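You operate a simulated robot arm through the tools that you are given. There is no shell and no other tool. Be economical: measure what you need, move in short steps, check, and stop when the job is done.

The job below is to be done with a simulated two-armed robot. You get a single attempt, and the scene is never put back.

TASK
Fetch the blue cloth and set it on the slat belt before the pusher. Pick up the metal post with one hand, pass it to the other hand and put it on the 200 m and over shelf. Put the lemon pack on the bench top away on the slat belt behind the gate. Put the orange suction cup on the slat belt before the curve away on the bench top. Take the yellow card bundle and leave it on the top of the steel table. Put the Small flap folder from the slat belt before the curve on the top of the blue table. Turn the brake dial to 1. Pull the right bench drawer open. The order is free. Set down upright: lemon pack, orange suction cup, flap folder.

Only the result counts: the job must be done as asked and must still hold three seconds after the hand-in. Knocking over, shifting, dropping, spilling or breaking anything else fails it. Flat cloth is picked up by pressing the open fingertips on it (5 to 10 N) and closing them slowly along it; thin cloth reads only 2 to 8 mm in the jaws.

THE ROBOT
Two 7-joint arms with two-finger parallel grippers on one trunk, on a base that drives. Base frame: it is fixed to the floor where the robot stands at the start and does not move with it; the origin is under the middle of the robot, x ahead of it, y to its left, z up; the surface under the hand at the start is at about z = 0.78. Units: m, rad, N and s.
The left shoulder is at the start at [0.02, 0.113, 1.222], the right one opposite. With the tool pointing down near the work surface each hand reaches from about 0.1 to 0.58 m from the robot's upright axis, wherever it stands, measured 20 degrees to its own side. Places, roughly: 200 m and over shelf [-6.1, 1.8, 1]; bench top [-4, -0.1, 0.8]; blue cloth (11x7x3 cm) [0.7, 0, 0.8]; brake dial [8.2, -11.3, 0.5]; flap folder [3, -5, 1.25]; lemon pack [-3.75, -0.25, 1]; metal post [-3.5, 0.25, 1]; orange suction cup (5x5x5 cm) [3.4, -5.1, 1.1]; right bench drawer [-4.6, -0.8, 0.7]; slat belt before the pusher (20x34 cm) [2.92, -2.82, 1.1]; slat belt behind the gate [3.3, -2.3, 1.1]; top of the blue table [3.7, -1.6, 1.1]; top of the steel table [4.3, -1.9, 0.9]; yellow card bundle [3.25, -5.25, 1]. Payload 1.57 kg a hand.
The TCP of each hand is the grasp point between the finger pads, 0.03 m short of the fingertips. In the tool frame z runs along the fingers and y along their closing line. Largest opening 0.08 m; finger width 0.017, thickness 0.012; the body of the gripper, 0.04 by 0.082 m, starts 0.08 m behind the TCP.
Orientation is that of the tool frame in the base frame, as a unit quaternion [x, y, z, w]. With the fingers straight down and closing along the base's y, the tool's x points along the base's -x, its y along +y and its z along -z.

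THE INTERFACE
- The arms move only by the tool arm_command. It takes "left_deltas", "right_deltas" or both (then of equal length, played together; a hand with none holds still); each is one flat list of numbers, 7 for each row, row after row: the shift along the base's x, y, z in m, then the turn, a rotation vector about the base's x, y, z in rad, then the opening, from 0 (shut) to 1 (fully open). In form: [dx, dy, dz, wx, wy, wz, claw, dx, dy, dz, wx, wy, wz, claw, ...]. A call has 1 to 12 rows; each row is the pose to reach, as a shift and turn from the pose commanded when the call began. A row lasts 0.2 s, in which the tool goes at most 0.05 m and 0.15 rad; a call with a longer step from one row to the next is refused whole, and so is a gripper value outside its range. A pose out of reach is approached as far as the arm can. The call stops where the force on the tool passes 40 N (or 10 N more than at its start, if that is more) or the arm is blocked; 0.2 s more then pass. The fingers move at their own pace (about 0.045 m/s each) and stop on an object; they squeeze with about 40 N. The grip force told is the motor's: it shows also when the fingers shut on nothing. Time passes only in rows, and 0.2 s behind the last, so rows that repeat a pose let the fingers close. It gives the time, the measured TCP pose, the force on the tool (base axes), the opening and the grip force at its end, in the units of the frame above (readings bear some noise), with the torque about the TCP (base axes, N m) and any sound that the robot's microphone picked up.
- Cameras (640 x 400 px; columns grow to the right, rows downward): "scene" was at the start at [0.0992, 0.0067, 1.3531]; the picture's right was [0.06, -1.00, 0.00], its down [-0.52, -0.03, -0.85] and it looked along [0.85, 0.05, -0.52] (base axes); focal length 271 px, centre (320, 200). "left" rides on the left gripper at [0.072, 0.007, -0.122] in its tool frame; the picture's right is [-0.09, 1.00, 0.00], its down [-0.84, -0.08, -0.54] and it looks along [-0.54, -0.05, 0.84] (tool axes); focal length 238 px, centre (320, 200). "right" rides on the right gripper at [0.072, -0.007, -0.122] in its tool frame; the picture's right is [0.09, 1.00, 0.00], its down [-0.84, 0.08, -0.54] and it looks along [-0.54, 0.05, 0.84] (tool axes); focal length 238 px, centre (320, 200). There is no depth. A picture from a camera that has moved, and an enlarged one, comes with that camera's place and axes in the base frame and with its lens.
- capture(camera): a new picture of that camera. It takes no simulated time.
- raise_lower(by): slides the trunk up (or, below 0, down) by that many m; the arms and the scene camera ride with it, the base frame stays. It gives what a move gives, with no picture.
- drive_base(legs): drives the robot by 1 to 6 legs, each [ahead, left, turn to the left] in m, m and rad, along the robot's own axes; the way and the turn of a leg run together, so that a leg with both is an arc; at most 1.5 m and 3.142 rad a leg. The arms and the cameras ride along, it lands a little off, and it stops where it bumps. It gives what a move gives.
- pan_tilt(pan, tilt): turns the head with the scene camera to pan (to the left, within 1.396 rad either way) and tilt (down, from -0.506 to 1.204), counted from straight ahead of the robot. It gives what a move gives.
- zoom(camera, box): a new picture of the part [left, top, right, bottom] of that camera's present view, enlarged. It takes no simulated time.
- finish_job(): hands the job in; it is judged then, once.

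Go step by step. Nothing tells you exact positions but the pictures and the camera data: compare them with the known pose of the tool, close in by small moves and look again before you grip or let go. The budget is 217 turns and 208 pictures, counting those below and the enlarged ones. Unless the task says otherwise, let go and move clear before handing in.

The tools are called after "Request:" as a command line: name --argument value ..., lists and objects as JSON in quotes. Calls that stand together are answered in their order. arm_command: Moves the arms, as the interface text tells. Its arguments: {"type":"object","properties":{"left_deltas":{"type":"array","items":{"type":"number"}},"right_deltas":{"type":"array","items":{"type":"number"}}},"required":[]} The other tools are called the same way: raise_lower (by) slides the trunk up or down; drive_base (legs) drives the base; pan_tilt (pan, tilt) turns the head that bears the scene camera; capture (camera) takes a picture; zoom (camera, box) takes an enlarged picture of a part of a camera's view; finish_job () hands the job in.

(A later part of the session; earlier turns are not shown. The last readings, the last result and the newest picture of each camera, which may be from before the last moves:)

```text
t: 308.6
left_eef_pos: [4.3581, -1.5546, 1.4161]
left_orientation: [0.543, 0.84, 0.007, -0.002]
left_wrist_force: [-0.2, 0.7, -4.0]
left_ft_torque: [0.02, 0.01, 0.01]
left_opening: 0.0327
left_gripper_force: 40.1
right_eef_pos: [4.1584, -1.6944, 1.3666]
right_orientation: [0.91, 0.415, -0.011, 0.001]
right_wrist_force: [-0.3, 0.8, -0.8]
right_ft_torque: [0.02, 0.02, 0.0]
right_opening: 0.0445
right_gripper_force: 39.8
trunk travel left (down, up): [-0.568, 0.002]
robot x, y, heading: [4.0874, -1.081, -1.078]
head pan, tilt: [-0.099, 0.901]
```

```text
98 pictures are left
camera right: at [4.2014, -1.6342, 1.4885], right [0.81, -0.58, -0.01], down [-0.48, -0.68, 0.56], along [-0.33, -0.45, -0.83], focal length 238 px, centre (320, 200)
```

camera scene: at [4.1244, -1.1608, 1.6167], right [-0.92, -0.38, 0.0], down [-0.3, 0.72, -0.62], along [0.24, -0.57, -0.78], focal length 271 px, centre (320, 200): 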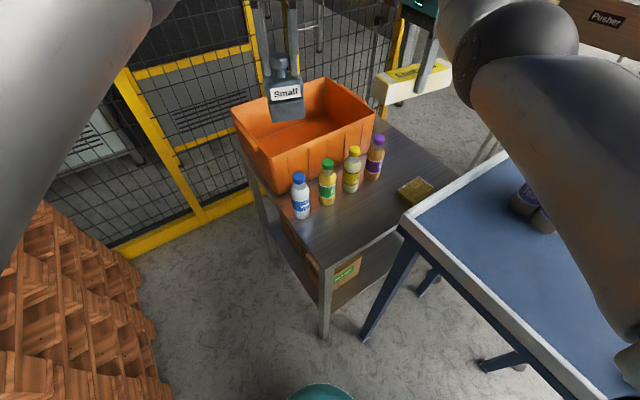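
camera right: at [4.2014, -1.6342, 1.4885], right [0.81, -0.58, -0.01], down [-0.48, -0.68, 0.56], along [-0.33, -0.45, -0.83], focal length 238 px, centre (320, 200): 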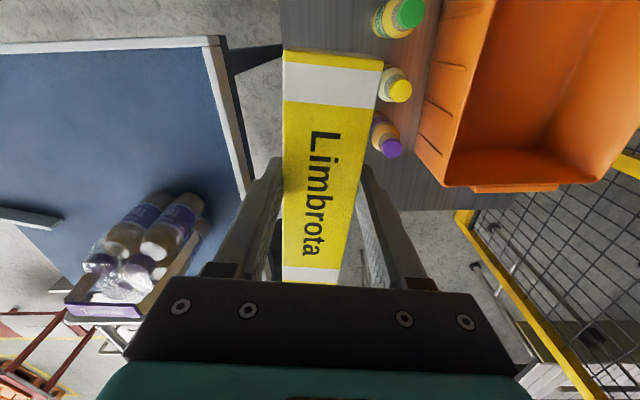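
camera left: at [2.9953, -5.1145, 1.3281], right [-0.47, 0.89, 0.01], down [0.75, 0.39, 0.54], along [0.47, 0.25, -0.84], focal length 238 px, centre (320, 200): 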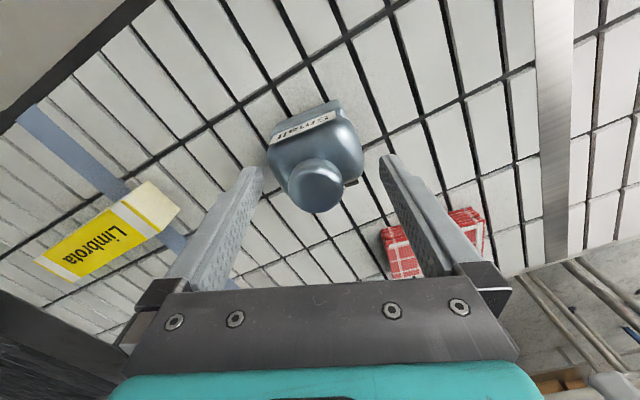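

The strip centre is about (4.197, −1.652) at z≈0.9. I position the right hand above it, move the folder hand aside, then lower the trunk.

Request:
arm_command --left_deltas '[0.03, 0.012, 0, 0, 0, 0, 0, 0.06, 0.025, 0, 0, 0, 0, 0, 0.09, 0.038, 0, 0, 0, 0, 0]' --right_deltas '[0.013, 0.014, 0, 0, 0, 0.1, 0, 0.026, 0.028, 0, 0, 0, 0.2, 0, 0.039, 0.042, 0, 0, 0, 0.25, 0]'

Request:
raise_lower --by -0.2

Request:
capture --camera "right"

Request:
capture --camera "scene"

```text
t: 309.4
left_eef_pos: [4.4534, -1.526, 1.4198]
left_orientation: [0.543, 0.839, 0.006, -0.003]
left_wrist_force: [0.7, -0.4, -3.2]
left_ft_torque: [-0.01, 0.0, 0.0]
left_opening: 0.0327
left_gripper_force: 40.2
left hand out of reach, approached as far as the arm can: row 1, 2, 3
right_eef_pos: [4.1988, -1.6505, 1.3662]
right_orientation: [0.85, 0.526, -0.01, 0.001]
right_wrist_force: [0.8, 1.0, 0.0]
right_ft_torque: [0.01, 0.03, -0.03]
right_opening: 0.0445
right_gripper_force: 39.8
trunk travel left (down, up): [-0.568, 0.002]
robot x, y, heading: [4.0912, -1.0833, -1.079]
head pan, tilt: [-0.099, 0.901]
```

```text
t: 311.5
left_eef_pos: [4.4513, -1.5265, 1.2191]
left_orientation: [0.542, 0.84, 0.007, -0.002]
left_wrist_force: [-0.4, -0.1, -5.1]
left_ft_torque: [-0.03, 0.03, 0.01]
left_opening: 0.0328
left_gripper_force: 39.8
right_eef_pos: [4.1974, -1.6512, 1.167]
right_orientation: [0.851, 0.525, -0.011, 0.002]
right_wrist_force: [1.0, 0.8, -1.4]
right_ft_torque: [-0.03, -0.03, 0.01]
right_opening: 0.0443
right_gripper_force: 39.8
trunk travel left (down, up): [-0.368, 0.202]
robot x, y, heading: [4.0927, -1.0829, -1.081]
head pan, tilt: [-0.099, 0.901]
```

```text
97 pictures are left
camera right: at [4.2247, -1.5827, 1.2882], right [0.93, -0.36, -0.01], down [-0.3, -0.77, 0.56], along [-0.21, -0.52, -0.83], focal length 238 px, centre (320, 200)
```

right: 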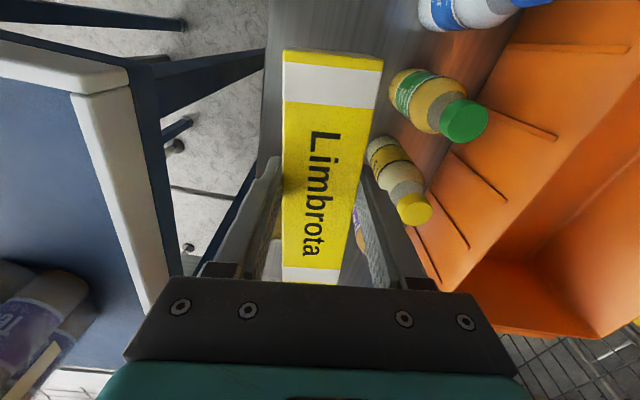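

```text
96 pictures are left
camera scene: at [4.1246, -1.1605, 1.4168], right [-0.92, -0.38, 0.0], down [-0.3, 0.72, -0.62], along [0.24, -0.57, -0.78], focal length 271 px, centre (320, 200)
```

scene: 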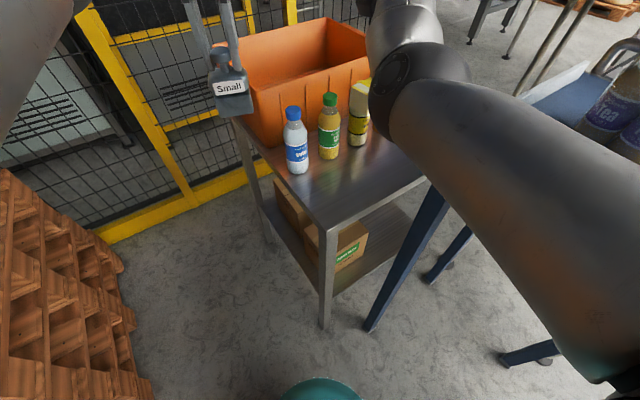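

Lined up between table edge and bottles. I shift 1 cm away from the bottles and lower.

Request:
arm_command --right_deltas '[-0.008, 0.005, -0.03, 0, 0, 0, 0, -0.008, 0.005, -0.07, 0, 0, 0, 0, -0.008, 0.005, -0.11, 0, 0, 0, 0, -0.008, 0.005, -0.15, 0, 0, 0, 0, -0.008, 0.005, -0.18, 0, 0, 0, 0, -0.008, 0.005, -0.2, 0, 0, 0, 0]'

Request:
capture --camera "right"

Request:
capture --camera "scene"

```text
t: 312.9
left_eef_pos: [4.452, -1.5274, 1.22]
left_orientation: [0.543, 0.84, 0.007, -0.003]
left_wrist_force: [0.9, 0.5, -4.4]
left_ft_torque: [0.03, 0.01, 0.01]
left_opening: 0.0328
left_gripper_force: 40.3
right_eef_pos: [4.189, -1.6475, 0.9662]
right_orientation: [0.851, 0.525, -0.011, 0.003]
right_wrist_force: [0.7, -0.6, -1.8]
right_ft_torque: [0.03, -0.05, 0.0]
right_opening: 0.0442
right_gripper_force: 40.0
trunk travel left (down, up): [-0.368, 0.202]
robot x, y, heading: [4.0925, -1.0835, -1.086]
head pan, tilt: [-0.099, 0.901]
```

```text
95 pictures are left
camera right: at [4.217, -1.5781, 1.0875], right [0.93, -0.36, -0.01], down [-0.3, -0.77, 0.56], along [-0.21, -0.52, -0.83], focal length 238 px, centre (320, 200)
```

right: 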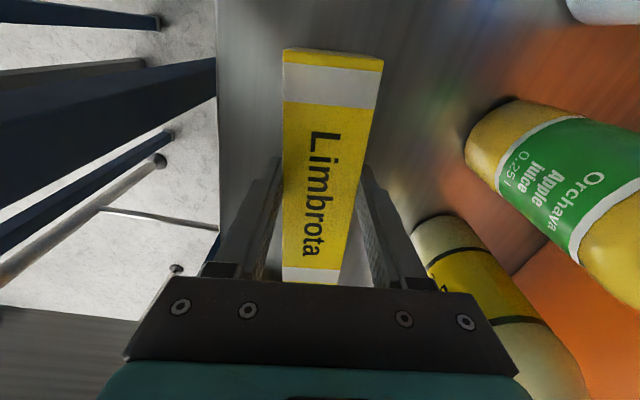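

```text
94 pictures are left
camera scene: at [4.1246, -1.1607, 1.4167], right [-0.92, -0.38, 0.0], down [-0.3, 0.72, -0.62], along [0.24, -0.57, -0.78], focal length 271 px, centre (320, 200)
```

scene: 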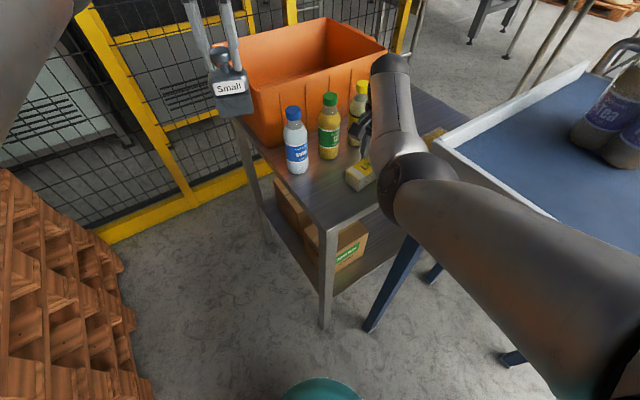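

Near the surface with good clearance to the bottles. I lower further in small steps.

Request:
arm_command --right_deltas '[0, 0, -0.008, 0, 0, 0, 0, 0, 0, -0.016, 0, 0, 0, 0, 0, 0, -0.022, 0, 0, 0, 0, 0, 0, -0.027, 0, 0, 0, 0]'

```text
t: 313.6
left_eef_pos: [4.4515, -1.5275, 1.2186]
left_orientation: [0.543, 0.84, 0.007, -0.004]
left_wrist_force: [0.0, 0.8, -3.7]
left_ft_torque: [0.05, 0.01, 0.0]
left_opening: 0.0332
left_gripper_force: 39.8
right_eef_pos: [4.1914, -1.6534, 0.9605]
right_orientation: [0.851, 0.525, -0.013, 0.01]
right_wrist_force: [-2.2, 3.8, 16.1]
right_ft_torque: [0.4, 0.05, -0.01]
right_opening: 0.0445
right_gripper_force: 39.6
trunk travel left (down, up): [-0.368, 0.202]
robot x, y, heading: [4.0898, -1.0807, -1.074]
head pan, tilt: [-0.099, 0.901]
stopped in row 3 (right hand): the force on the tool passed its limit at 44 N (the readings are from after the stop); the commanded pose is now the measured one
```

The bundle touches the table. I open just enough and rise.

Request:
arm_command --right_deltas '[0, 0, 0.001, 0, 0, 0, 0.65, 0, 0, 0.002, 0, 0, 0, 0.75, 0, 0, 0.002, 0, 0, 0, 0.75, 0, 0, 0.02, 0, 0, 0, 0.75, 0, 0, 0.05, 0, 0, 0, 0.75, 0, 0, 0.09, 0, 0, 0, 0.75, 0, 0, 0.13, 0, 0, 0, 0.75, 0, 0, 0.17, 0, 0, 0, 0.75, 0, 0, 0.2, 0, 0, 0, 0.75]'

Request:
capture --camera "right"

```text
t: 315.6
left_eef_pos: [4.4517, -1.5265, 1.2191]
left_orientation: [0.543, 0.84, 0.007, -0.003]
left_wrist_force: [0.0, -0.8, -3.6]
left_ft_torque: [-0.01, -0.01, -0.03]
left_opening: 0.0328
left_gripper_force: 39.8
right_eef_pos: [4.1892, -1.6499, 1.1568]
right_orientation: [0.851, 0.525, -0.013, 0.008]
right_wrist_force: [0.3, 0.1, -0.4]
right_ft_torque: [-0.01, 0.03, 0.0]
right_opening: 0.0601
right_gripper_force: 0.1
trunk travel left (down, up): [-0.368, 0.202]
robot x, y, heading: [4.0917, -1.0837, -1.078]
head pan, tilt: [-0.099, 0.901]
```

```text
93 pictures are left
camera right: at [4.2172, -1.5797, 1.2776], right [0.93, -0.36, 0.0], down [-0.3, -0.77, 0.57], along [-0.21, -0.53, -0.82], focal length 238 px, centre (320, 200)
```

right: 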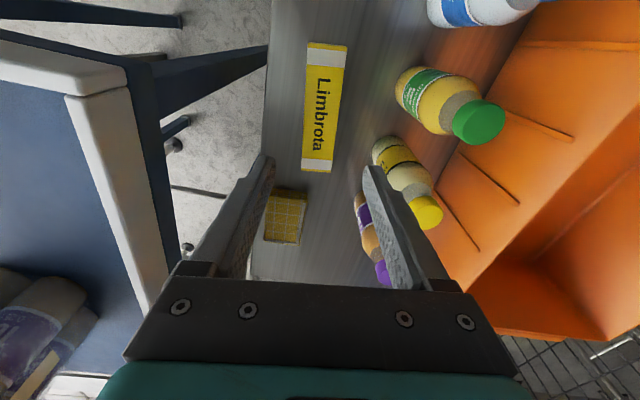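

Bundle placed. I raise the trunk, back off, and turn to the blue table with the folder.

Request:
raise_lower --by 0.2

Request:
drive_base --legs '[[-0.28, 0.0, 0.0], [0, 0, -0.65]]'

Request:
pan_tilt --pan 0.05 --tilt 0.8

Request:
capture --camera "scene"

Request:
capture --camera "left"

```text
t: 317.8
left_eef_pos: [4.4526, -1.527, 1.4196]
left_orientation: [0.544, 0.839, 0.007, -0.004]
left_wrist_force: [0.2, 0.7, -4.6]
left_ft_torque: [-0.05, 0.0, -0.04]
left_opening: 0.033
left_gripper_force: 40.1
right_eef_pos: [4.1901, -1.6515, 1.3559]
right_orientation: [0.851, 0.525, -0.012, 0.008]
right_wrist_force: [0.2, -0.1, 0.7]
right_ft_torque: [0.03, 0.03, 0.0]
right_opening: 0.06
right_gripper_force: 0.0
trunk travel left (down, up): [-0.568, 0.002]
robot x, y, heading: [4.0934, -1.0849, -1.081]
head pan, tilt: [-0.099, 0.901]
```

```text
t: 321.5
left_eef_pos: [3.9776, -1.4085, 1.4196]
left_orientation: [0.783, 0.622, 0.008, -0.001]
left_wrist_force: [-0.1, -0.6, -4.6]
left_ft_torque: [0.0, -0.01, 0.01]
left_opening: 0.033
left_gripper_force: 40.2
right_eef_pos: [3.6958, -1.3488, 1.3564]
right_orientation: [0.974, 0.225, -0.015, 0.003]
right_wrist_force: [-0.2, 0.2, -0.3]
right_ft_torque: [-0.01, 0.01, -0.02]
right_opening: 0.0599
right_gripper_force: 0.1
trunk travel left (down, up): [-0.568, 0.002]
robot x, y, heading: [3.9589, -0.8378, -1.728]
head pan, tilt: [-0.099, 0.901]
```

```text
t: 322.2
left_eef_pos: [3.977, -1.4073, 1.419]
left_orientation: [0.782, 0.623, 0.008, 0.0]
left_wrist_force: [-0.3, -0.1, -4.3]
left_ft_torque: [0.03, -0.06, -0.01]
left_opening: 0.033
left_gripper_force: 40.3
right_eef_pos: [3.6947, -1.3496, 1.3561]
right_orientation: [0.974, 0.227, -0.014, 0.003]
right_wrist_force: [0.5, 0.2, -0.2]
right_ft_torque: [-0.03, 0.01, 0.0]
right_opening: 0.0601
right_gripper_force: 0.1
trunk travel left (down, up): [-0.568, 0.002]
robot x, y, heading: [3.9583, -0.8319, -1.728]
head pan, tilt: [0.051, 0.799]
```

```text
92 pictures are left
camera scene: at [3.949, -0.9259, 1.6246], right [-0.99, 0.11, 0.0], down [0.08, 0.71, -0.7], along [-0.07, -0.69, -0.72], focal length 271 px, centre (320, 200)
```

scene: 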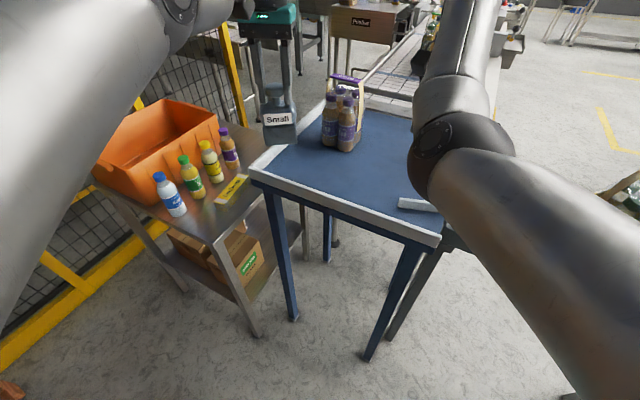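

```text
91 pictures are left
camera left: at [3.9992, -1.3426, 1.5414], right [0.95, -0.31, 0.01], down [-0.27, -0.8, 0.53], along [-0.16, -0.51, -0.85], focal length 238 px, centre (320, 200)
```

left: 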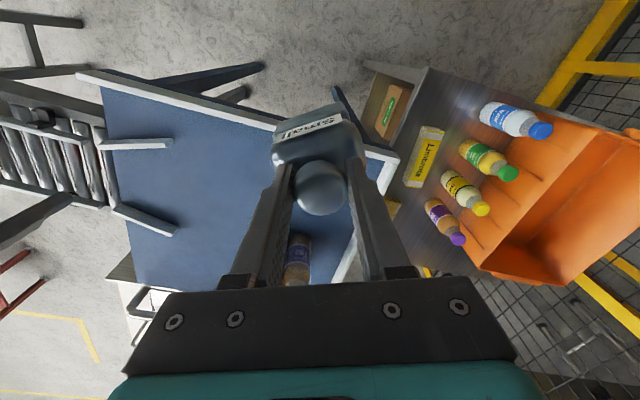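

Free blue-table spot: about (3.78, −1.47), clear of the purple pack and the white stop. I shift the base to bring the left hand over it.

Request:
drive_base --legs '[[0.0, 0.0, 0.17], [0.085, -0.17, 0.0]]'

Request:
capture --camera "scene"

Request:
capture --camera "left"

```text
t: 324.4
left_eef_pos: [3.9068, -1.4845, 1.4205]
left_orientation: [0.727, 0.687, 0.008, -0.002]
left_wrist_force: [0.9, 0.3, -4.0]
left_ft_torque: [0.02, -0.01, -0.03]
left_opening: 0.033
left_gripper_force: 40.1
right_eef_pos: [3.6176, -1.4737, 1.3571]
right_orientation: [0.951, 0.308, -0.014, 0.004]
right_wrist_force: [0.0, 0.0, 0.1]
right_ft_torque: [0.01, -0.02, -0.02]
right_opening: 0.0599
right_gripper_force: 0.0
trunk travel left (down, up): [-0.568, 0.002]
robot x, y, heading: [3.7929, -0.9197, -1.564]
head pan, tilt: [0.051, 0.799]
```

```text
90 pictures are left
camera scene: at [3.7961, -1.0131, 1.6246], right [-1.0, -0.06, 0.0], down [-0.05, 0.72, -0.7], along [0.04, -0.7, -0.72], focal length 271 px, centre (320, 200)
```

scene: 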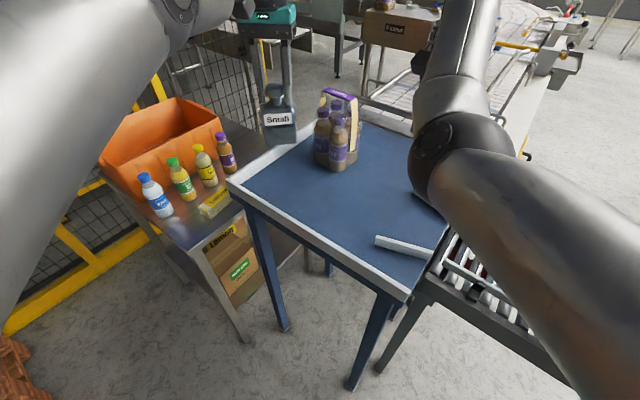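

```text
89 pictures are left
camera left: at [3.9161, -1.4154, 1.5415], right [0.99, -0.15, 0.01], down [-0.13, -0.84, 0.53], along [-0.07, -0.53, -0.85], focal length 238 px, centre (320, 200)
```

left: 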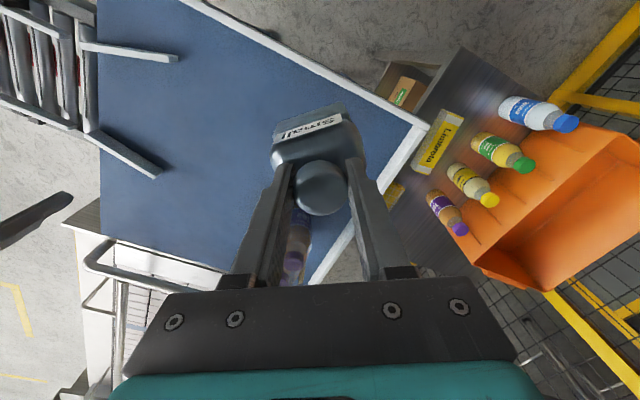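

Request:
drive_base --legs '[[0.02, 0.0, 0.0]]'

Request:
arm_command --left_deltas '[0, 0.005, -0.04, 0, 0, 0, 0, -0.01, 0.01, -0.08, 0, 0, 0, 0, -0.03, 0.012, -0.11, 0, 0, 0, 0, -0.055, 0.012, -0.13, 0, 0, 0, 0, -0.077, 0.012, -0.15, 0, 0, 0, 0]'

Request:
capture --camera "scene"

Request:
capture --camera "left"

```text
t: 325.2
left_eef_pos: [3.9069, -1.5019, 1.4198]
left_orientation: [0.727, 0.687, 0.007, -0.001]
left_wrist_force: [-0.2, 0.5, -3.8]
left_ft_torque: [0.04, 0.0, -0.01]
left_opening: 0.0329
left_gripper_force: 40.0
right_eef_pos: [3.6179, -1.4912, 1.3571]
right_orientation: [0.951, 0.308, -0.014, 0.005]
right_wrist_force: [0.4, 0.4, 0.0]
right_ft_torque: [-0.02, 0.02, 0.0]
right_opening: 0.0599
right_gripper_force: 0.0
trunk travel left (down, up): [-0.568, 0.002]
robot x, y, heading: [3.7901, -0.942, -1.557]
head pan, tilt: [0.051, 0.799]
```

```text
t: 326.4
left_eef_pos: [3.8279, -1.4992, 1.2693]
left_orientation: [0.726, 0.688, 0.008, -0.002]
left_wrist_force: [-0.2, -0.1, -3.1]
left_ft_torque: [0.0, 0.02, 0.0]
left_opening: 0.0332
left_gripper_force: 40.4
left hand out of reach, approached as far as the arm can: row 1, 2, 3, 4, 5
right_eef_pos: [3.6168, -1.4928, 1.356]
right_orientation: [0.951, 0.308, -0.015, 0.004]
right_wrist_force: [0.1, -0.4, -0.1]
right_ft_torque: [-0.01, -0.04, 0.0]
right_opening: 0.06
right_gripper_force: 0.0
trunk travel left (down, up): [-0.568, 0.002]
robot x, y, heading: [3.7907, -0.9449, -1.552]
head pan, tilt: [0.051, 0.799]
```

```text
88 pictures are left
camera scene: at [3.7959, -1.0325, 1.6246], right [-1.0, -0.06, 0.0], down [-0.04, 0.72, -0.7], along [0.04, -0.7, -0.72], focal length 271 px, centre (320, 200)
```

scene: 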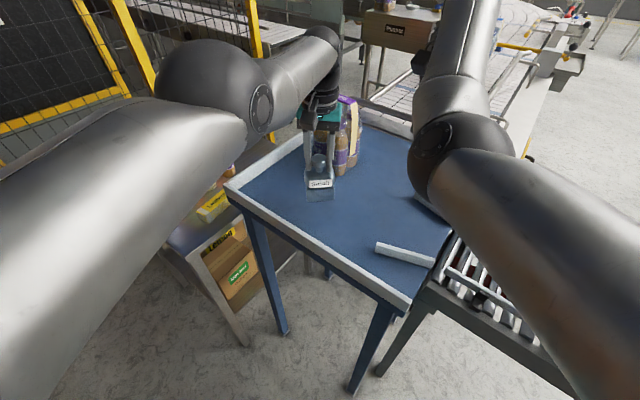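

```text
87 pictures are left
camera left: at [3.8374, -1.4303, 1.3915], right [0.99, -0.15, 0.01], down [-0.13, -0.84, 0.53], along [-0.07, -0.52, -0.85], focal length 238 px, centre (320, 200)
```

left: 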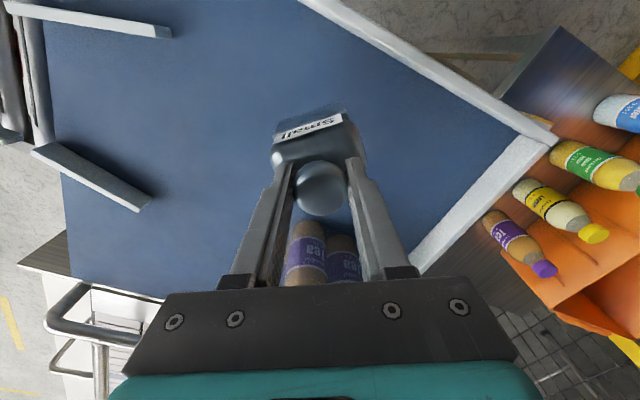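

Over the free spot. I lower until contact.

Request:
arm_command --left_deltas '[0, 0, -0.02, 0, 0, 0, 0, 0, 0, -0.04, 0, 0, 0, 0, 0, 0, -0.05, 0, 0, 0, 0, 0, 0, -0.058, 0, 0, 0, 0, 0, 0, -0.064, 0, 0, 0, 0]'

Request:
zoom --camera "scene" --box '[220, 80, 440, 260]'

```text
t: 327.6
left_eef_pos: [3.8302, -1.4922, 1.2117]
left_orientation: [0.726, 0.688, 0.007, -0.001]
left_wrist_force: [-0.1, -0.3, -3.8]
left_ft_torque: [0.04, -0.03, 0.02]
left_opening: 0.0327
left_gripper_force: 40.1
left hand out of reach, approached as far as the arm can: row 3, 4, 5
right_eef_pos: [3.6178, -1.4913, 1.3559]
right_orientation: [0.951, 0.308, -0.014, 0.004]
right_wrist_force: [0.2, 0.5, 0.2]
right_ft_torque: [0.01, -0.01, -0.05]
right_opening: 0.0599
right_gripper_force: 0.0
trunk travel left (down, up): [-0.568, 0.002]
robot x, y, heading: [3.7902, -0.9416, -1.557]
head pan, tilt: [0.051, 0.799]
```

```text
2.22 times, centred on (330, 170) of scene
camera zoom: at [3.7966, -1.0322, 1.6246], right [-1.0, -0.06, 0.0], down [-0.05, 0.72, -0.7], along [0.04, -0.7, -0.72], focal length 603 px, centre (298, 267)
```

zoom: 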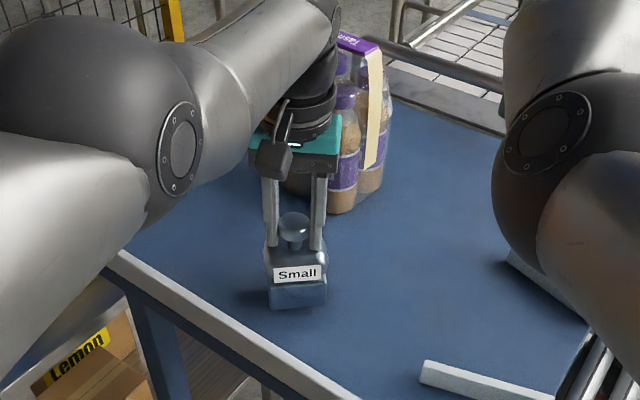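

Request:
raise_lower --by -0.006

```text
t: 328.2
left_eef_pos: [3.8294, -1.4937, 1.2056]
left_orientation: [0.726, 0.687, 0.008, -0.002]
left_wrist_force: [-0.3, 0.8, -3.1]
left_ft_torque: [0.02, 0.02, -0.01]
left_opening: 0.0331
left_gripper_force: 40.4
right_eef_pos: [3.6177, -1.4918, 1.3503]
right_orientation: [0.951, 0.307, -0.014, 0.005]
right_wrist_force: [0.0, -0.6, 0.1]
right_ft_torque: [-0.02, 0.01, 0.03]
right_opening: 0.06
right_gripper_force: 0.0
trunk travel left (down, up): [-0.562, 0.008]
robot x, y, heading: [3.791, -0.9434, -1.556]
head pan, tilt: [0.051, 0.799]
```

Request:
raise_lower --by -0.006

Request:
zoom --camera "scene" --box '[260, 140, 380, 240]'

```text
t: 328.7
left_eef_pos: [3.8297, -1.4929, 1.202]
left_orientation: [0.727, 0.686, 0.007, -0.001]
left_wrist_force: [1.3, 1.2, 6.0]
left_ft_torque: [0.02, -0.34, 0.06]
left_opening: 0.033
left_gripper_force: 40.1
right_eef_pos: [3.6167, -1.4917, 1.3457]
right_orientation: [0.951, 0.308, -0.015, 0.006]
right_wrist_force: [0.0, -0.1, 0.2]
right_ft_torque: [0.03, 0.01, 0.02]
right_opening: 0.0599
right_gripper_force: 0.0
trunk travel left (down, up): [-0.556, 0.014]
robot x, y, heading: [3.793, -0.9376, -1.559]
head pan, tilt: [0.051, 0.799]
```

```text
4.00 times, centred on (320, 190) of scene
camera zoom: at [3.7964, -1.0311, 1.6128], right [-1.0, -0.06, 0.0], down [-0.05, 0.72, -0.7], along [0.04, -0.7, -0.72], focal length 1085 px, centre (320, 240)
```

zoom: 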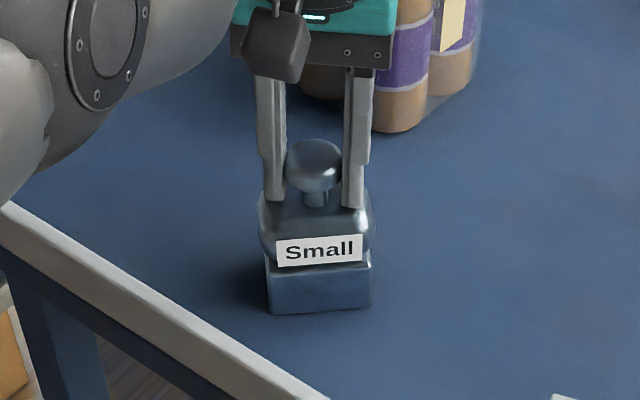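

Contact (force now +6 N). I open and rise.

Request:
arm_command --left_deltas '[0, 0, 0, 0, 0, 0, 0.5, 0, 0, 0, 0, 0, 0, 0.8, 0, 0, 0, 0, 0, 0, 0.9, 0, 0, 0.03, 0, 0, 0, 0.9, 0, 0, 0.07, 0, 0, 0, 0.9, 0, 0, 0.11, 0, 0, 0, 0.9, 0.02, 0, 0.15, 0, 0, 0, 0.9, 0.06, 0, 0.18, 0, 0, 0, 0.9, 0.08, 0, 0.2, 0, 0, 0, 1]'

Request:
capture --camera "scene"

```text
t: 330.7
left_eef_pos: [3.9085, -1.5046, 1.4026]
left_orientation: [0.727, 0.687, 0.007, -0.003]
left_wrist_force: [-0.2, -0.4, -0.1]
left_ft_torque: [0.0, 0.0, -0.03]
left_opening: 0.0799
left_gripper_force: 0.1
left hand out of reach, approached as far as the arm can: row 4, 5, 6, 7, 8, 9
right_eef_pos: [3.6175, -1.492, 1.3453]
right_orientation: [0.951, 0.309, -0.013, 0.005]
right_wrist_force: [0.0, -0.6, 0.2]
right_ft_torque: [0.03, 0.0, 0.02]
right_opening: 0.06
right_gripper_force: 0.0
trunk travel left (down, up): [-0.556, 0.014]
robot x, y, heading: [3.7896, -0.9437, -1.557]
head pan, tilt: [0.051, 0.799]
```

```text
84 pictures are left
camera scene: at [3.7965, -1.0316, 1.6127], right [-1.0, -0.06, 0.0], down [-0.05, 0.72, -0.7], along [0.04, -0.7, -0.72], focal length 271 px, centre (320, 200)
```

scene: 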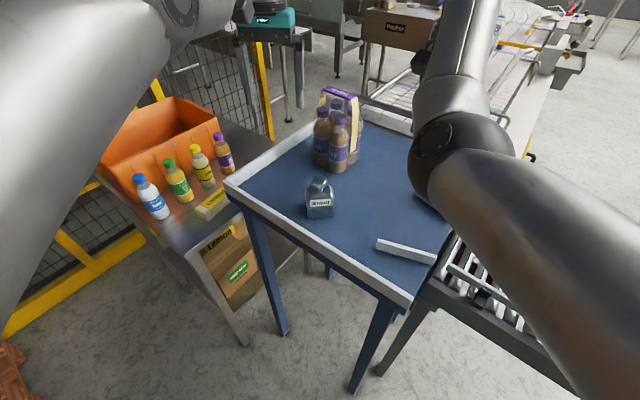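

Folder stands upright on the blue table. Next the brake dial; I drive back out around the roller conveyor.

Request:
drive_base --legs '[[-0.48, 0, 0], [0, 0, 1.57], [0, 0, 1.55], [1.1, 0.0, 0], [0, 0, 0.76]]'

Request:
pan_tilt --pan 0.0 --tilt 0.45

Request:
capture --camera "scene"

```text
t: 348.4
left_eef_pos: [3.3038, 0.9678, 1.4015]
left_orientation: [0.907, -0.421, 0.005, 0.006]
left_wrist_force: [1.0, 0.0, 0.0]
left_ft_torque: [0.0, 0.02, 0.01]
left_opening: 0.08
left_gripper_force: 0.2
right_eef_pos: [3.5225, 1.1585, 1.3452]
right_orientation: [-0.638, 0.77, 0.009, 0.011]
right_wrist_force: [0.0, 0.2, -0.1]
right_ft_torque: [-0.01, -0.03, 0.0]
right_opening: 0.0601
right_gripper_force: 0.1
trunk travel left (down, up): [-0.556, 0.014]
robot x, y, heading: [3.7742, 0.6408, 2.339]
head pan, tilt: [0.051, 0.799]
```

```text
t: 349.2
left_eef_pos: [3.3037, 0.9675, 1.4026]
left_orientation: [0.907, -0.422, 0.005, 0.008]
left_wrist_force: [0.3, -0.4, -0.2]
left_ft_torque: [0.0, 0.02, -0.01]
left_opening: 0.0801
left_gripper_force: 0.1
right_eef_pos: [3.5234, 1.1577, 1.3459]
right_orientation: [-0.637, 0.77, 0.01, 0.012]
right_wrist_force: [-0.8, 1.3, 0.3]
right_ft_torque: [-0.03, 0.01, -0.06]
right_opening: 0.0599
right_gripper_force: 0.0
trunk travel left (down, up): [-0.556, 0.014]
robot x, y, heading: [3.7738, 0.6409, 2.345]
head pan, tilt: [0.0, 0.45]
```

```text
83 pictures are left
camera scene: at [3.7021, 0.7135, 1.643], right [0.72, 0.7, 0.0], down [0.3, -0.31, -0.9], along [-0.63, 0.65, -0.44], focal length 271 px, centre (320, 200)
```

scene: 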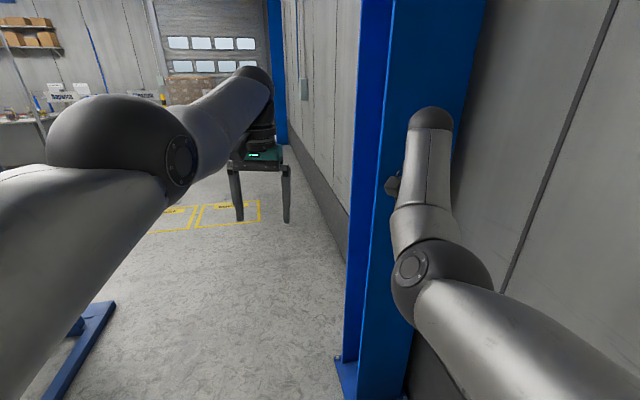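

I mis-added the turn and went north; no contact. I turn to face south-west and follow the gap back out.

Request:
drive_base --legs '[[0, 0, 1.55], [1.42, 0.0, 0], [0.37, -0.08, 0], [0.72, 0.1, 0], [0, 0, 0.82]]'

Request:
capture --camera "scene"

```text
t: 367.8
left_eef_pos: [2.0319, -1.6272, 1.403]
left_orientation: [0.735, 0.678, 0.008, -0.002]
left_wrist_force: [0.9, 1.1, 0.2]
left_ft_torque: [-0.02, -0.01, -0.01]
left_opening: 0.08
left_gripper_force: 0.0
right_eef_pos: [1.7417, -1.6099, 1.345]
right_orientation: [0.955, 0.296, -0.015, 0.004]
right_wrist_force: [0.6, -0.8, 0.0]
right_ft_torque: [-0.01, 0.0, -0.04]
right_opening: 0.0599
right_gripper_force: 0.0
trunk travel left (down, up): [-0.556, 0.014]
robot x, y, heading: [1.9267, -1.0622, -1.582]
head pan, tilt: [0.0, 0.45]
```

```text
82 pictures are left
camera scene: at [1.9278, -1.165, 1.6431], right [-1.0, 0.01, 0.0], down [0.01, 0.44, -0.9], along [-0.01, -0.9, -0.44], focal length 271 px, centre (320, 200)
```

scene: 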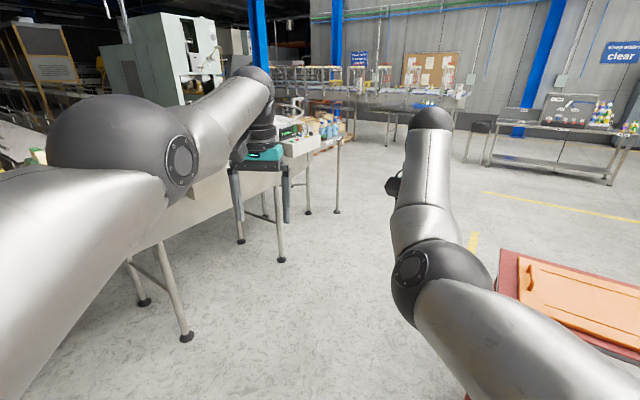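

Request:
drive_base --legs '[[1.4, -0.2, 0], [1.3, -0.3, 0], [1.4, 0, 0], [0.4, 0, 0.7]]'

Request:
pan_tilt --pan 0.0 --tilt 0.2

Request:
capture --camera "scene"

```text
t: 389.7
left_eef_pos: [1.9494, -5.8877, 1.4023]
left_orientation: [0.459, 0.888, 0.008, -0.004]
left_wrist_force: [0.5, -0.2, 0.1]
left_ft_torque: [0.0, 0.01, 0.02]
left_opening: 0.0803
left_gripper_force: 0.0
right_eef_pos: [1.7147, -6.0602, 1.3447]
right_orientation: [0.796, 0.605, -0.012, 0.009]
right_wrist_force: [0.0, 0.2, 0.4]
right_ft_torque: [0.01, 0.03, -0.03]
right_opening: 0.0598
right_gripper_force: 0.1
trunk travel left (down, up): [-0.556, 0.014]
robot x, y, heading: [1.5078, -5.5205, -0.882]
head pan, tilt: [0.0, 0.45]
```

```text
t: 390.5
left_eef_pos: [1.9505, -5.8868, 1.4033]
left_orientation: [0.459, 0.888, 0.007, -0.005]
left_wrist_force: [-0.9, 1.4, -0.1]
left_ft_torque: [0.03, 0.0, -0.01]
left_opening: 0.0801
left_gripper_force: 0.1
right_eef_pos: [1.7163, -6.0586, 1.3448]
right_orientation: [0.796, 0.605, -0.011, 0.01]
right_wrist_force: [0.7, -0.3, 0.6]
right_ft_torque: [-0.04, 0.04, 0.0]
right_opening: 0.0601
right_gripper_force: 0.0
trunk travel left (down, up): [-0.556, 0.014]
robot x, y, heading: [1.5111, -5.5154, -0.884]
head pan, tilt: [0.0, 0.201]
```

```text
81 pictures are left
camera scene: at [1.5739, -5.5997, 1.6662], right [-0.77, -0.63, 0.0], down [-0.13, 0.15, -0.98], along [0.62, -0.76, -0.2], focal length 271 px, centre (320, 200)
```

scene: 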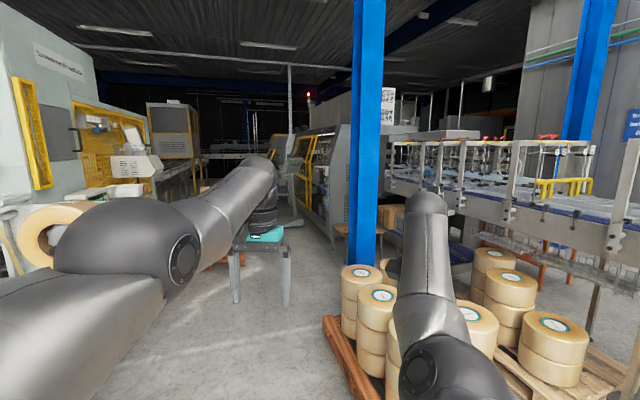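

Request:
zoom --camera "scene" --box '[150, 90, 420, 250]'

```text
2.37 times, centred on (285, 170) of scene
camera zoom: at [1.5739, -5.5997, 1.6662], right [-0.77, -0.63, 0.0], down [-0.13, 0.15, -0.98], along [0.62, -0.76, -0.2], focal length 643 px, centre (403, 271)
```

zoom: 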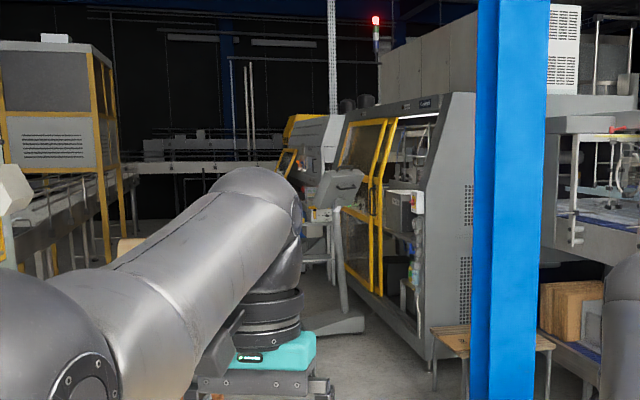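

The aisle toward the dial runs between the taper and a labeller with yellow doors. I drive along it.

Request:
drive_base --legs '[[1.1, 0.26, 0], [1.1, 0.26, 0], [1.42, 0.18, 0], [1.42, 0.18, 0]]'

Request:
pan_tilt --pan -0.15 --tilt 0.3

Request:
capture --camera "scene"

```text
t: 413.3
left_eef_pos: [5.6162, -9.0378, 1.4033]
left_orientation: [0.46, 0.888, 0.006, -0.005]
left_wrist_force: [0.1, -0.8, 0.6]
left_ft_torque: [-0.01, 0.03, -0.01]
left_opening: 0.0798
left_gripper_force: 0.1
right_eef_pos: [5.3855, -9.1973, 1.3456]
right_orientation: [0.795, 0.606, -0.002, -0.008]
right_wrist_force: [-0.1, 12.4, 2.7]
right_ft_torque: [-0.49, 0.26, -0.41]
right_opening: 0.0644
right_gripper_force: 1.9
trunk travel left (down, up): [-0.556, 0.014]
robot x, y, heading: [5.1745, -8.6761, -0.893]
head pan, tilt: [0.0, 0.201]
stopped in leg 4: the force on the tool passed its limit at 72 N (the readings are from after the stop); the commanded pose is now the measured one
```

```text
t: 414.0
left_eef_pos: [5.6165, -9.0363, 1.404]
left_orientation: [0.46, 0.888, 0.006, -0.004]
left_wrist_force: [-0.2, 0.0, 0.0]
left_ft_torque: [0.0, -0.04, -0.03]
left_opening: 0.08
left_gripper_force: 0.1
right_eef_pos: [5.385, -9.1972, 1.3459]
right_orientation: [0.796, 0.606, -0.001, -0.007]
right_wrist_force: [1.5, 16.6, 2.8]
right_ft_torque: [-0.63, -0.05, -0.53]
right_opening: 0.0627
right_gripper_force: 1.6
trunk travel left (down, up): [-0.556, 0.014]
robot x, y, heading: [5.1756, -8.6718, -0.891]
head pan, tilt: [-0.15, 0.3]
```

```text
79 pictures are left
camera scene: at [5.23, -8.7556, 1.6573], right [-0.86, -0.51, 0.0], down [-0.15, 0.25, -0.96], along [0.49, -0.82, -0.29], focal length 271 px, centre (320, 200)
```

scene: 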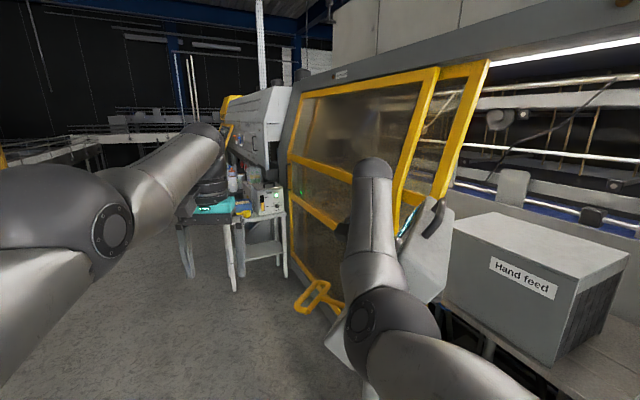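

My right hand touched the labeller's door; I back away and left, then look again.

Request:
drive_base --legs '[[-0.25, 0.0, 0], [0.0, 0.45, 0.0]]'

Request:
capture --camera "scene"

```text
t: 417.7
left_eef_pos: [5.6801, -8.7004, 1.4018]
left_orientation: [0.464, 0.886, 0.007, -0.005]
left_wrist_force: [0.3, 0.9, -0.9]
left_ft_torque: [0.01, 0.02, -0.01]
left_opening: 0.08
left_gripper_force: 0.0
right_eef_pos: [5.4464, -8.8606, 1.3443]
right_orientation: [0.798, 0.603, -0.002, -0.008]
right_wrist_force: [0.0, 0.3, 0.4]
right_ft_torque: [0.0, 0.07, 0.0]
right_opening: 0.0601
right_gripper_force: 0.2
trunk travel left (down, up): [-0.556, 0.014]
robot x, y, heading: [5.2404, -8.3308, -0.882]
head pan, tilt: [-0.15, 0.3]
stopped in leg 2: the robot was blocked; the commanded pose is now the measured one
```

```text
78 pictures are left
camera scene: at [5.2956, -8.4179, 1.6568], right [-0.86, -0.51, 0.0], down [-0.15, 0.26, -0.95], along [0.48, -0.82, -0.3], focal length 271 px, centre (320, 200)
```

scene: 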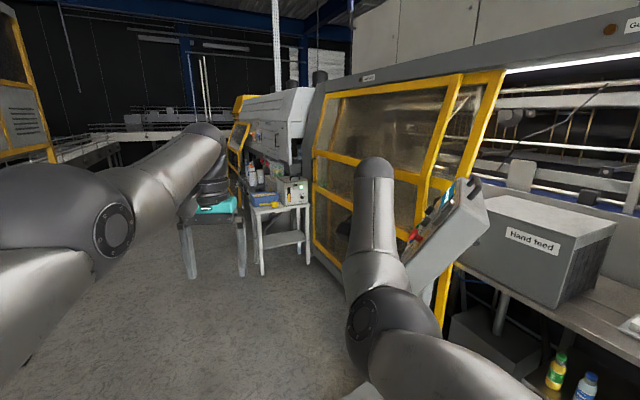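

Request:
pan_tilt --pan 0.6 --tilt 0.6

Request:
capture --camera "scene"

```text
t: 418.8
left_eef_pos: [5.6774, -8.6983, 1.4028]
left_orientation: [0.464, 0.886, 0.006, -0.004]
left_wrist_force: [-0.4, 0.2, 0.7]
left_ft_torque: [0.02, -0.01, 0.01]
left_opening: 0.0802
left_gripper_force: 0.1
right_eef_pos: [5.4459, -8.8599, 1.3448]
right_orientation: [0.797, 0.604, -0.002, -0.007]
right_wrist_force: [0.2, 0.4, 0.1]
right_ft_torque: [0.02, 0.02, 0.04]
right_opening: 0.0601
right_gripper_force: 0.1
trunk travel left (down, up): [-0.556, 0.014]
robot x, y, heading: [5.2424, -8.3269, -0.886]
head pan, tilt: [0.6, 0.6]
```

```text
77 pictures are left
camera scene: at [5.331, -8.3606, 1.6295], right [-0.28, -0.96, 0.0], down [-0.54, 0.16, -0.83], along [0.79, -0.23, -0.56], focal length 271 px, centre (320, 200)
```

scene: 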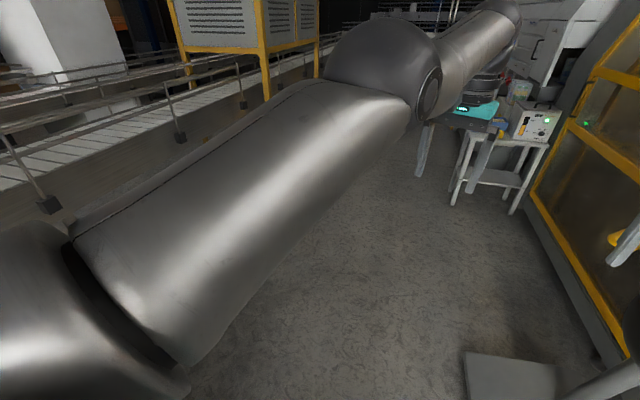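

A control panel sticks out from the labeller at about (5.45, −9.1), with a conveyor on my left. I turn to heading 0 to narrow my right side and slide diagonally down the aisle.

Request:
drive_base --legs '[[0.0, -0.04, 0.0], [0, 0, 0.88], [1.2, -0.8, 0], [0, 0, -0.6]]'

Request:
pan_tilt --pan -0.1 --tilt 0.4

Request:
capture --camera "scene"

```text
t: 430.3
left_eef_pos: [6.9188, -9.3818, 1.4026]
left_orientation: [0.329, 0.944, 0.006, -0.005]
left_wrist_force: [-0.1, -0.3, -1.1]
left_ft_torque: [0.01, -0.02, -0.01]
left_opening: 0.0798
left_gripper_force: 0.0
right_eef_pos: [6.7434, -9.6027, 1.3455]
right_orientation: [0.701, 0.713, -0.002, -0.006]
right_wrist_force: [-1.0, -0.2, 0.7]
right_ft_torque: [-0.02, -0.01, -0.01]
right_opening: 0.0598
right_gripper_force: 0.1
trunk travel left (down, up): [-0.556, 0.014]
robot x, y, heading: [6.3941, -9.1519, -0.594]
head pan, tilt: [0.6, 0.6]
```

```text
t: 431.4
left_eef_pos: [6.9203, -9.3815, 1.4015]
left_orientation: [0.329, 0.944, 0.006, -0.006]
left_wrist_force: [0.0, 0.7, 0.0]
left_ft_torque: [0.0, -0.02, 0.04]
left_opening: 0.08
left_gripper_force: 0.1
right_eef_pos: [6.7434, -9.6031, 1.345]
right_orientation: [0.703, 0.711, -0.003, -0.006]
right_wrist_force: [-0.9, 0.2, 0.5]
right_ft_torque: [0.01, 0.01, -0.03]
right_opening: 0.0599
right_gripper_force: 0.1
trunk travel left (down, up): [-0.556, 0.014]
robot x, y, heading: [6.3954, -9.1573, -0.597]
head pan, tilt: [-0.099, 0.4]
```

```text
76 pictures are left
camera scene: at [6.4731, -9.2176, 1.6477], right [-0.64, -0.77, 0.0], down [-0.3, 0.25, -0.92], along [0.71, -0.59, -0.39], focal length 271 px, centre (320, 200)
```

scene: 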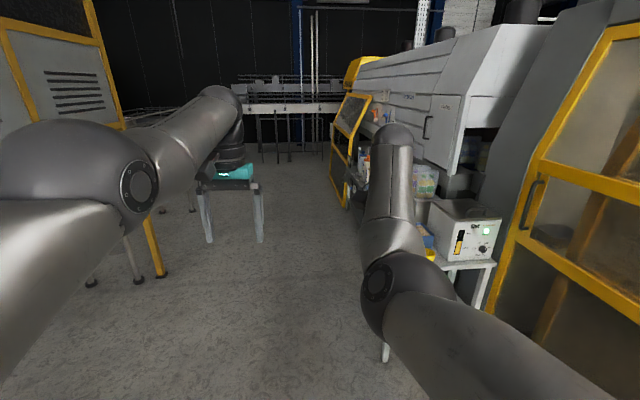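

Request:
drive_base --legs '[[0.95, 0.05, 0.0], [0, 0, -0.3]]'

Request:
pan_tilt --pan -0.05 --tilt 0.5

Request:
capture --camera "scene"

```text
t: 437.3
left_eef_pos: [7.6378, -10.0151, 1.4024]
left_orientation: [0.466, 0.885, 0.007, -0.005]
left_wrist_force: [0.0, 0.7, 0.1]
left_ft_torque: [0.0, -0.03, -0.01]
left_opening: 0.0802
left_gripper_force: 0.1
right_eef_pos: [7.4041, -10.1749, 1.344]
right_orientation: [0.799, 0.601, -0.002, -0.008]
right_wrist_force: [0.0, 0.2, 0.4]
right_ft_torque: [0.01, 0.0, 0.0]
right_opening: 0.06
right_gripper_force: 0.0
trunk travel left (down, up): [-0.556, 0.014]
robot x, y, heading: [7.2075, -9.6429, -0.898]
head pan, tilt: [-0.099, 0.4]
```

```text
t: 437.9
left_eef_pos: [7.639, -10.0156, 1.402]
left_orientation: [0.467, 0.884, 0.007, -0.004]
left_wrist_force: [0.4, -0.7, -0.4]
left_ft_torque: [0.0, -0.07, 0.01]
left_opening: 0.0803
left_gripper_force: 0.0
right_eef_pos: [7.4052, -10.1746, 1.3448]
right_orientation: [0.8, 0.599, -0.002, -0.006]
right_wrist_force: [-0.6, 0.3, 0.4]
right_ft_torque: [-0.01, -0.02, -0.03]
right_opening: 0.0599
right_gripper_force: 0.0
trunk travel left (down, up): [-0.556, 0.014]
robot x, y, heading: [7.2048, -9.6437, -0.892]
head pan, tilt: [-0.051, 0.499]
```

```text
75 pictures are left
camera scene: at [7.2634, -9.7234, 1.6386], right [-0.81, -0.59, 0.0], down [-0.28, 0.39, -0.88], along [0.51, -0.71, -0.48], focal length 271 px, centre (320, 200)
```

scene: 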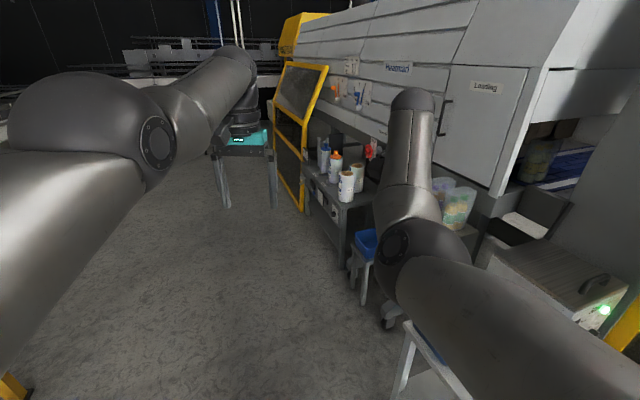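

Request:
zoom --camera "scene" --box '[270, 140, 410, 290]'

```text
2.67 times, centred on (340, 215) of scene
camera zoom: at [7.2634, -9.7234, 1.6386], right [-0.81, -0.59, 0.0], down [-0.28, 0.39, -0.88], along [0.51, -0.71, -0.48], focal length 724 px, centre (267, 160)
```

zoom: 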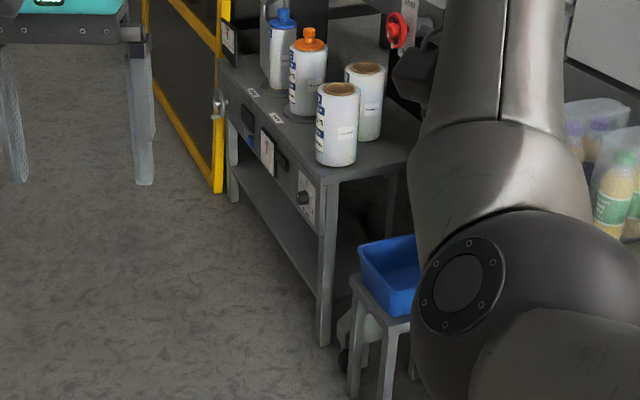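

The dial is a black knob on a white plate at the front of the control table, about (8.2, −11.2, 0.55), facing the aisle. I drive in front of it.

Request:
drive_base --legs '[[0.74, 0.2, 0.0], [0.72, 0.2, 0.0], [0, 0, -1.15]]'

Request:
pan_tilt --pan 0.0 --tilt 0.8

Request:
capture --camera "scene"

```text
t: 448.6
left_eef_pos: [8.2685, -11.0866, 1.4028]
left_orientation: [0.872, 0.489, 0.008, 0.0]
left_wrist_force: [0.3, 0.4, -0.4]
left_ft_torque: [-0.01, 0.01, 0.03]
left_opening: 0.0801
left_gripper_force: 0.1
right_eef_pos: [8.0277, -10.9381, 1.3449]
right_orientation: [0.998, 0.069, 0.002, -0.007]
right_wrist_force: [0.8, 0.7, -0.2]
right_ft_torque: [0.02, 0.06, 0.0]
right_opening: 0.0598
right_gripper_force: 0.1
trunk travel left (down, up): [-0.556, 0.014]
robot x, y, heading: [8.4309, -10.5388, -2.041]
head pan, tilt: [-0.051, 0.499]
```

```text
t: 449.4
left_eef_pos: [8.269, -11.0862, 1.402]
left_orientation: [0.873, 0.489, 0.008, -0.001]
left_wrist_force: [0.9, -0.4, 0.2]
left_ft_torque: [-0.03, -0.02, 0.0]
left_opening: 0.0799
left_gripper_force: 0.0
right_eef_pos: [8.0276, -10.9388, 1.3443]
right_orientation: [0.998, 0.069, 0.002, -0.007]
right_wrist_force: [0.1, -0.7, -0.1]
right_ft_torque: [-0.02, 0.01, -0.03]
right_opening: 0.0603
right_gripper_force: 0.0
trunk travel left (down, up): [-0.556, 0.014]
robot x, y, heading: [8.4303, -10.5394, -2.041]
head pan, tilt: [0.0, 0.799]
```

```text
73 pictures are left
camera scene: at [8.3887, -10.6167, 1.6127], right [-0.89, 0.46, 0.0], down [0.33, 0.64, -0.7], along [-0.32, -0.62, -0.72], focal length 271 px, centre (320, 200)
```

scene: 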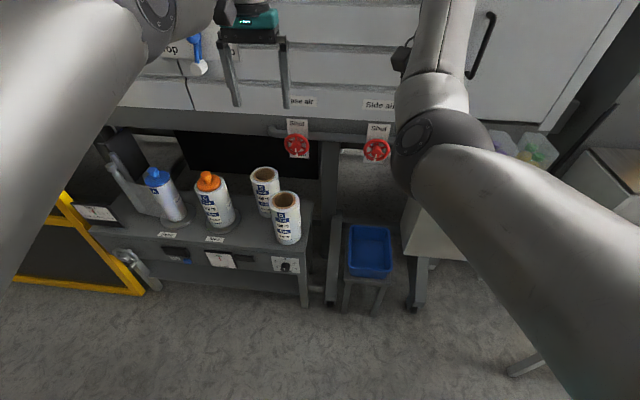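

Request:
zoom --camera "scene" --box '[200, 220, 330, 310]'

```text
4.44 times, centred on (265, 265) of scene
camera zoom: at [8.3887, -10.6167, 1.6127], right [-0.89, 0.46, 0.0], down [0.33, 0.64, -0.7], along [-0.32, -0.62, -0.72], focal length 1206 px, centre (564, -89)
```

zoom: 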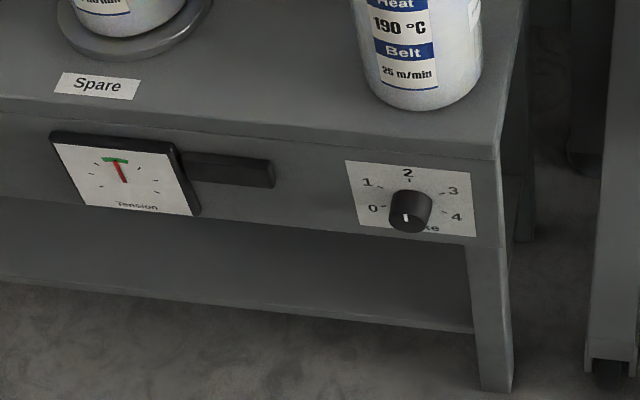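

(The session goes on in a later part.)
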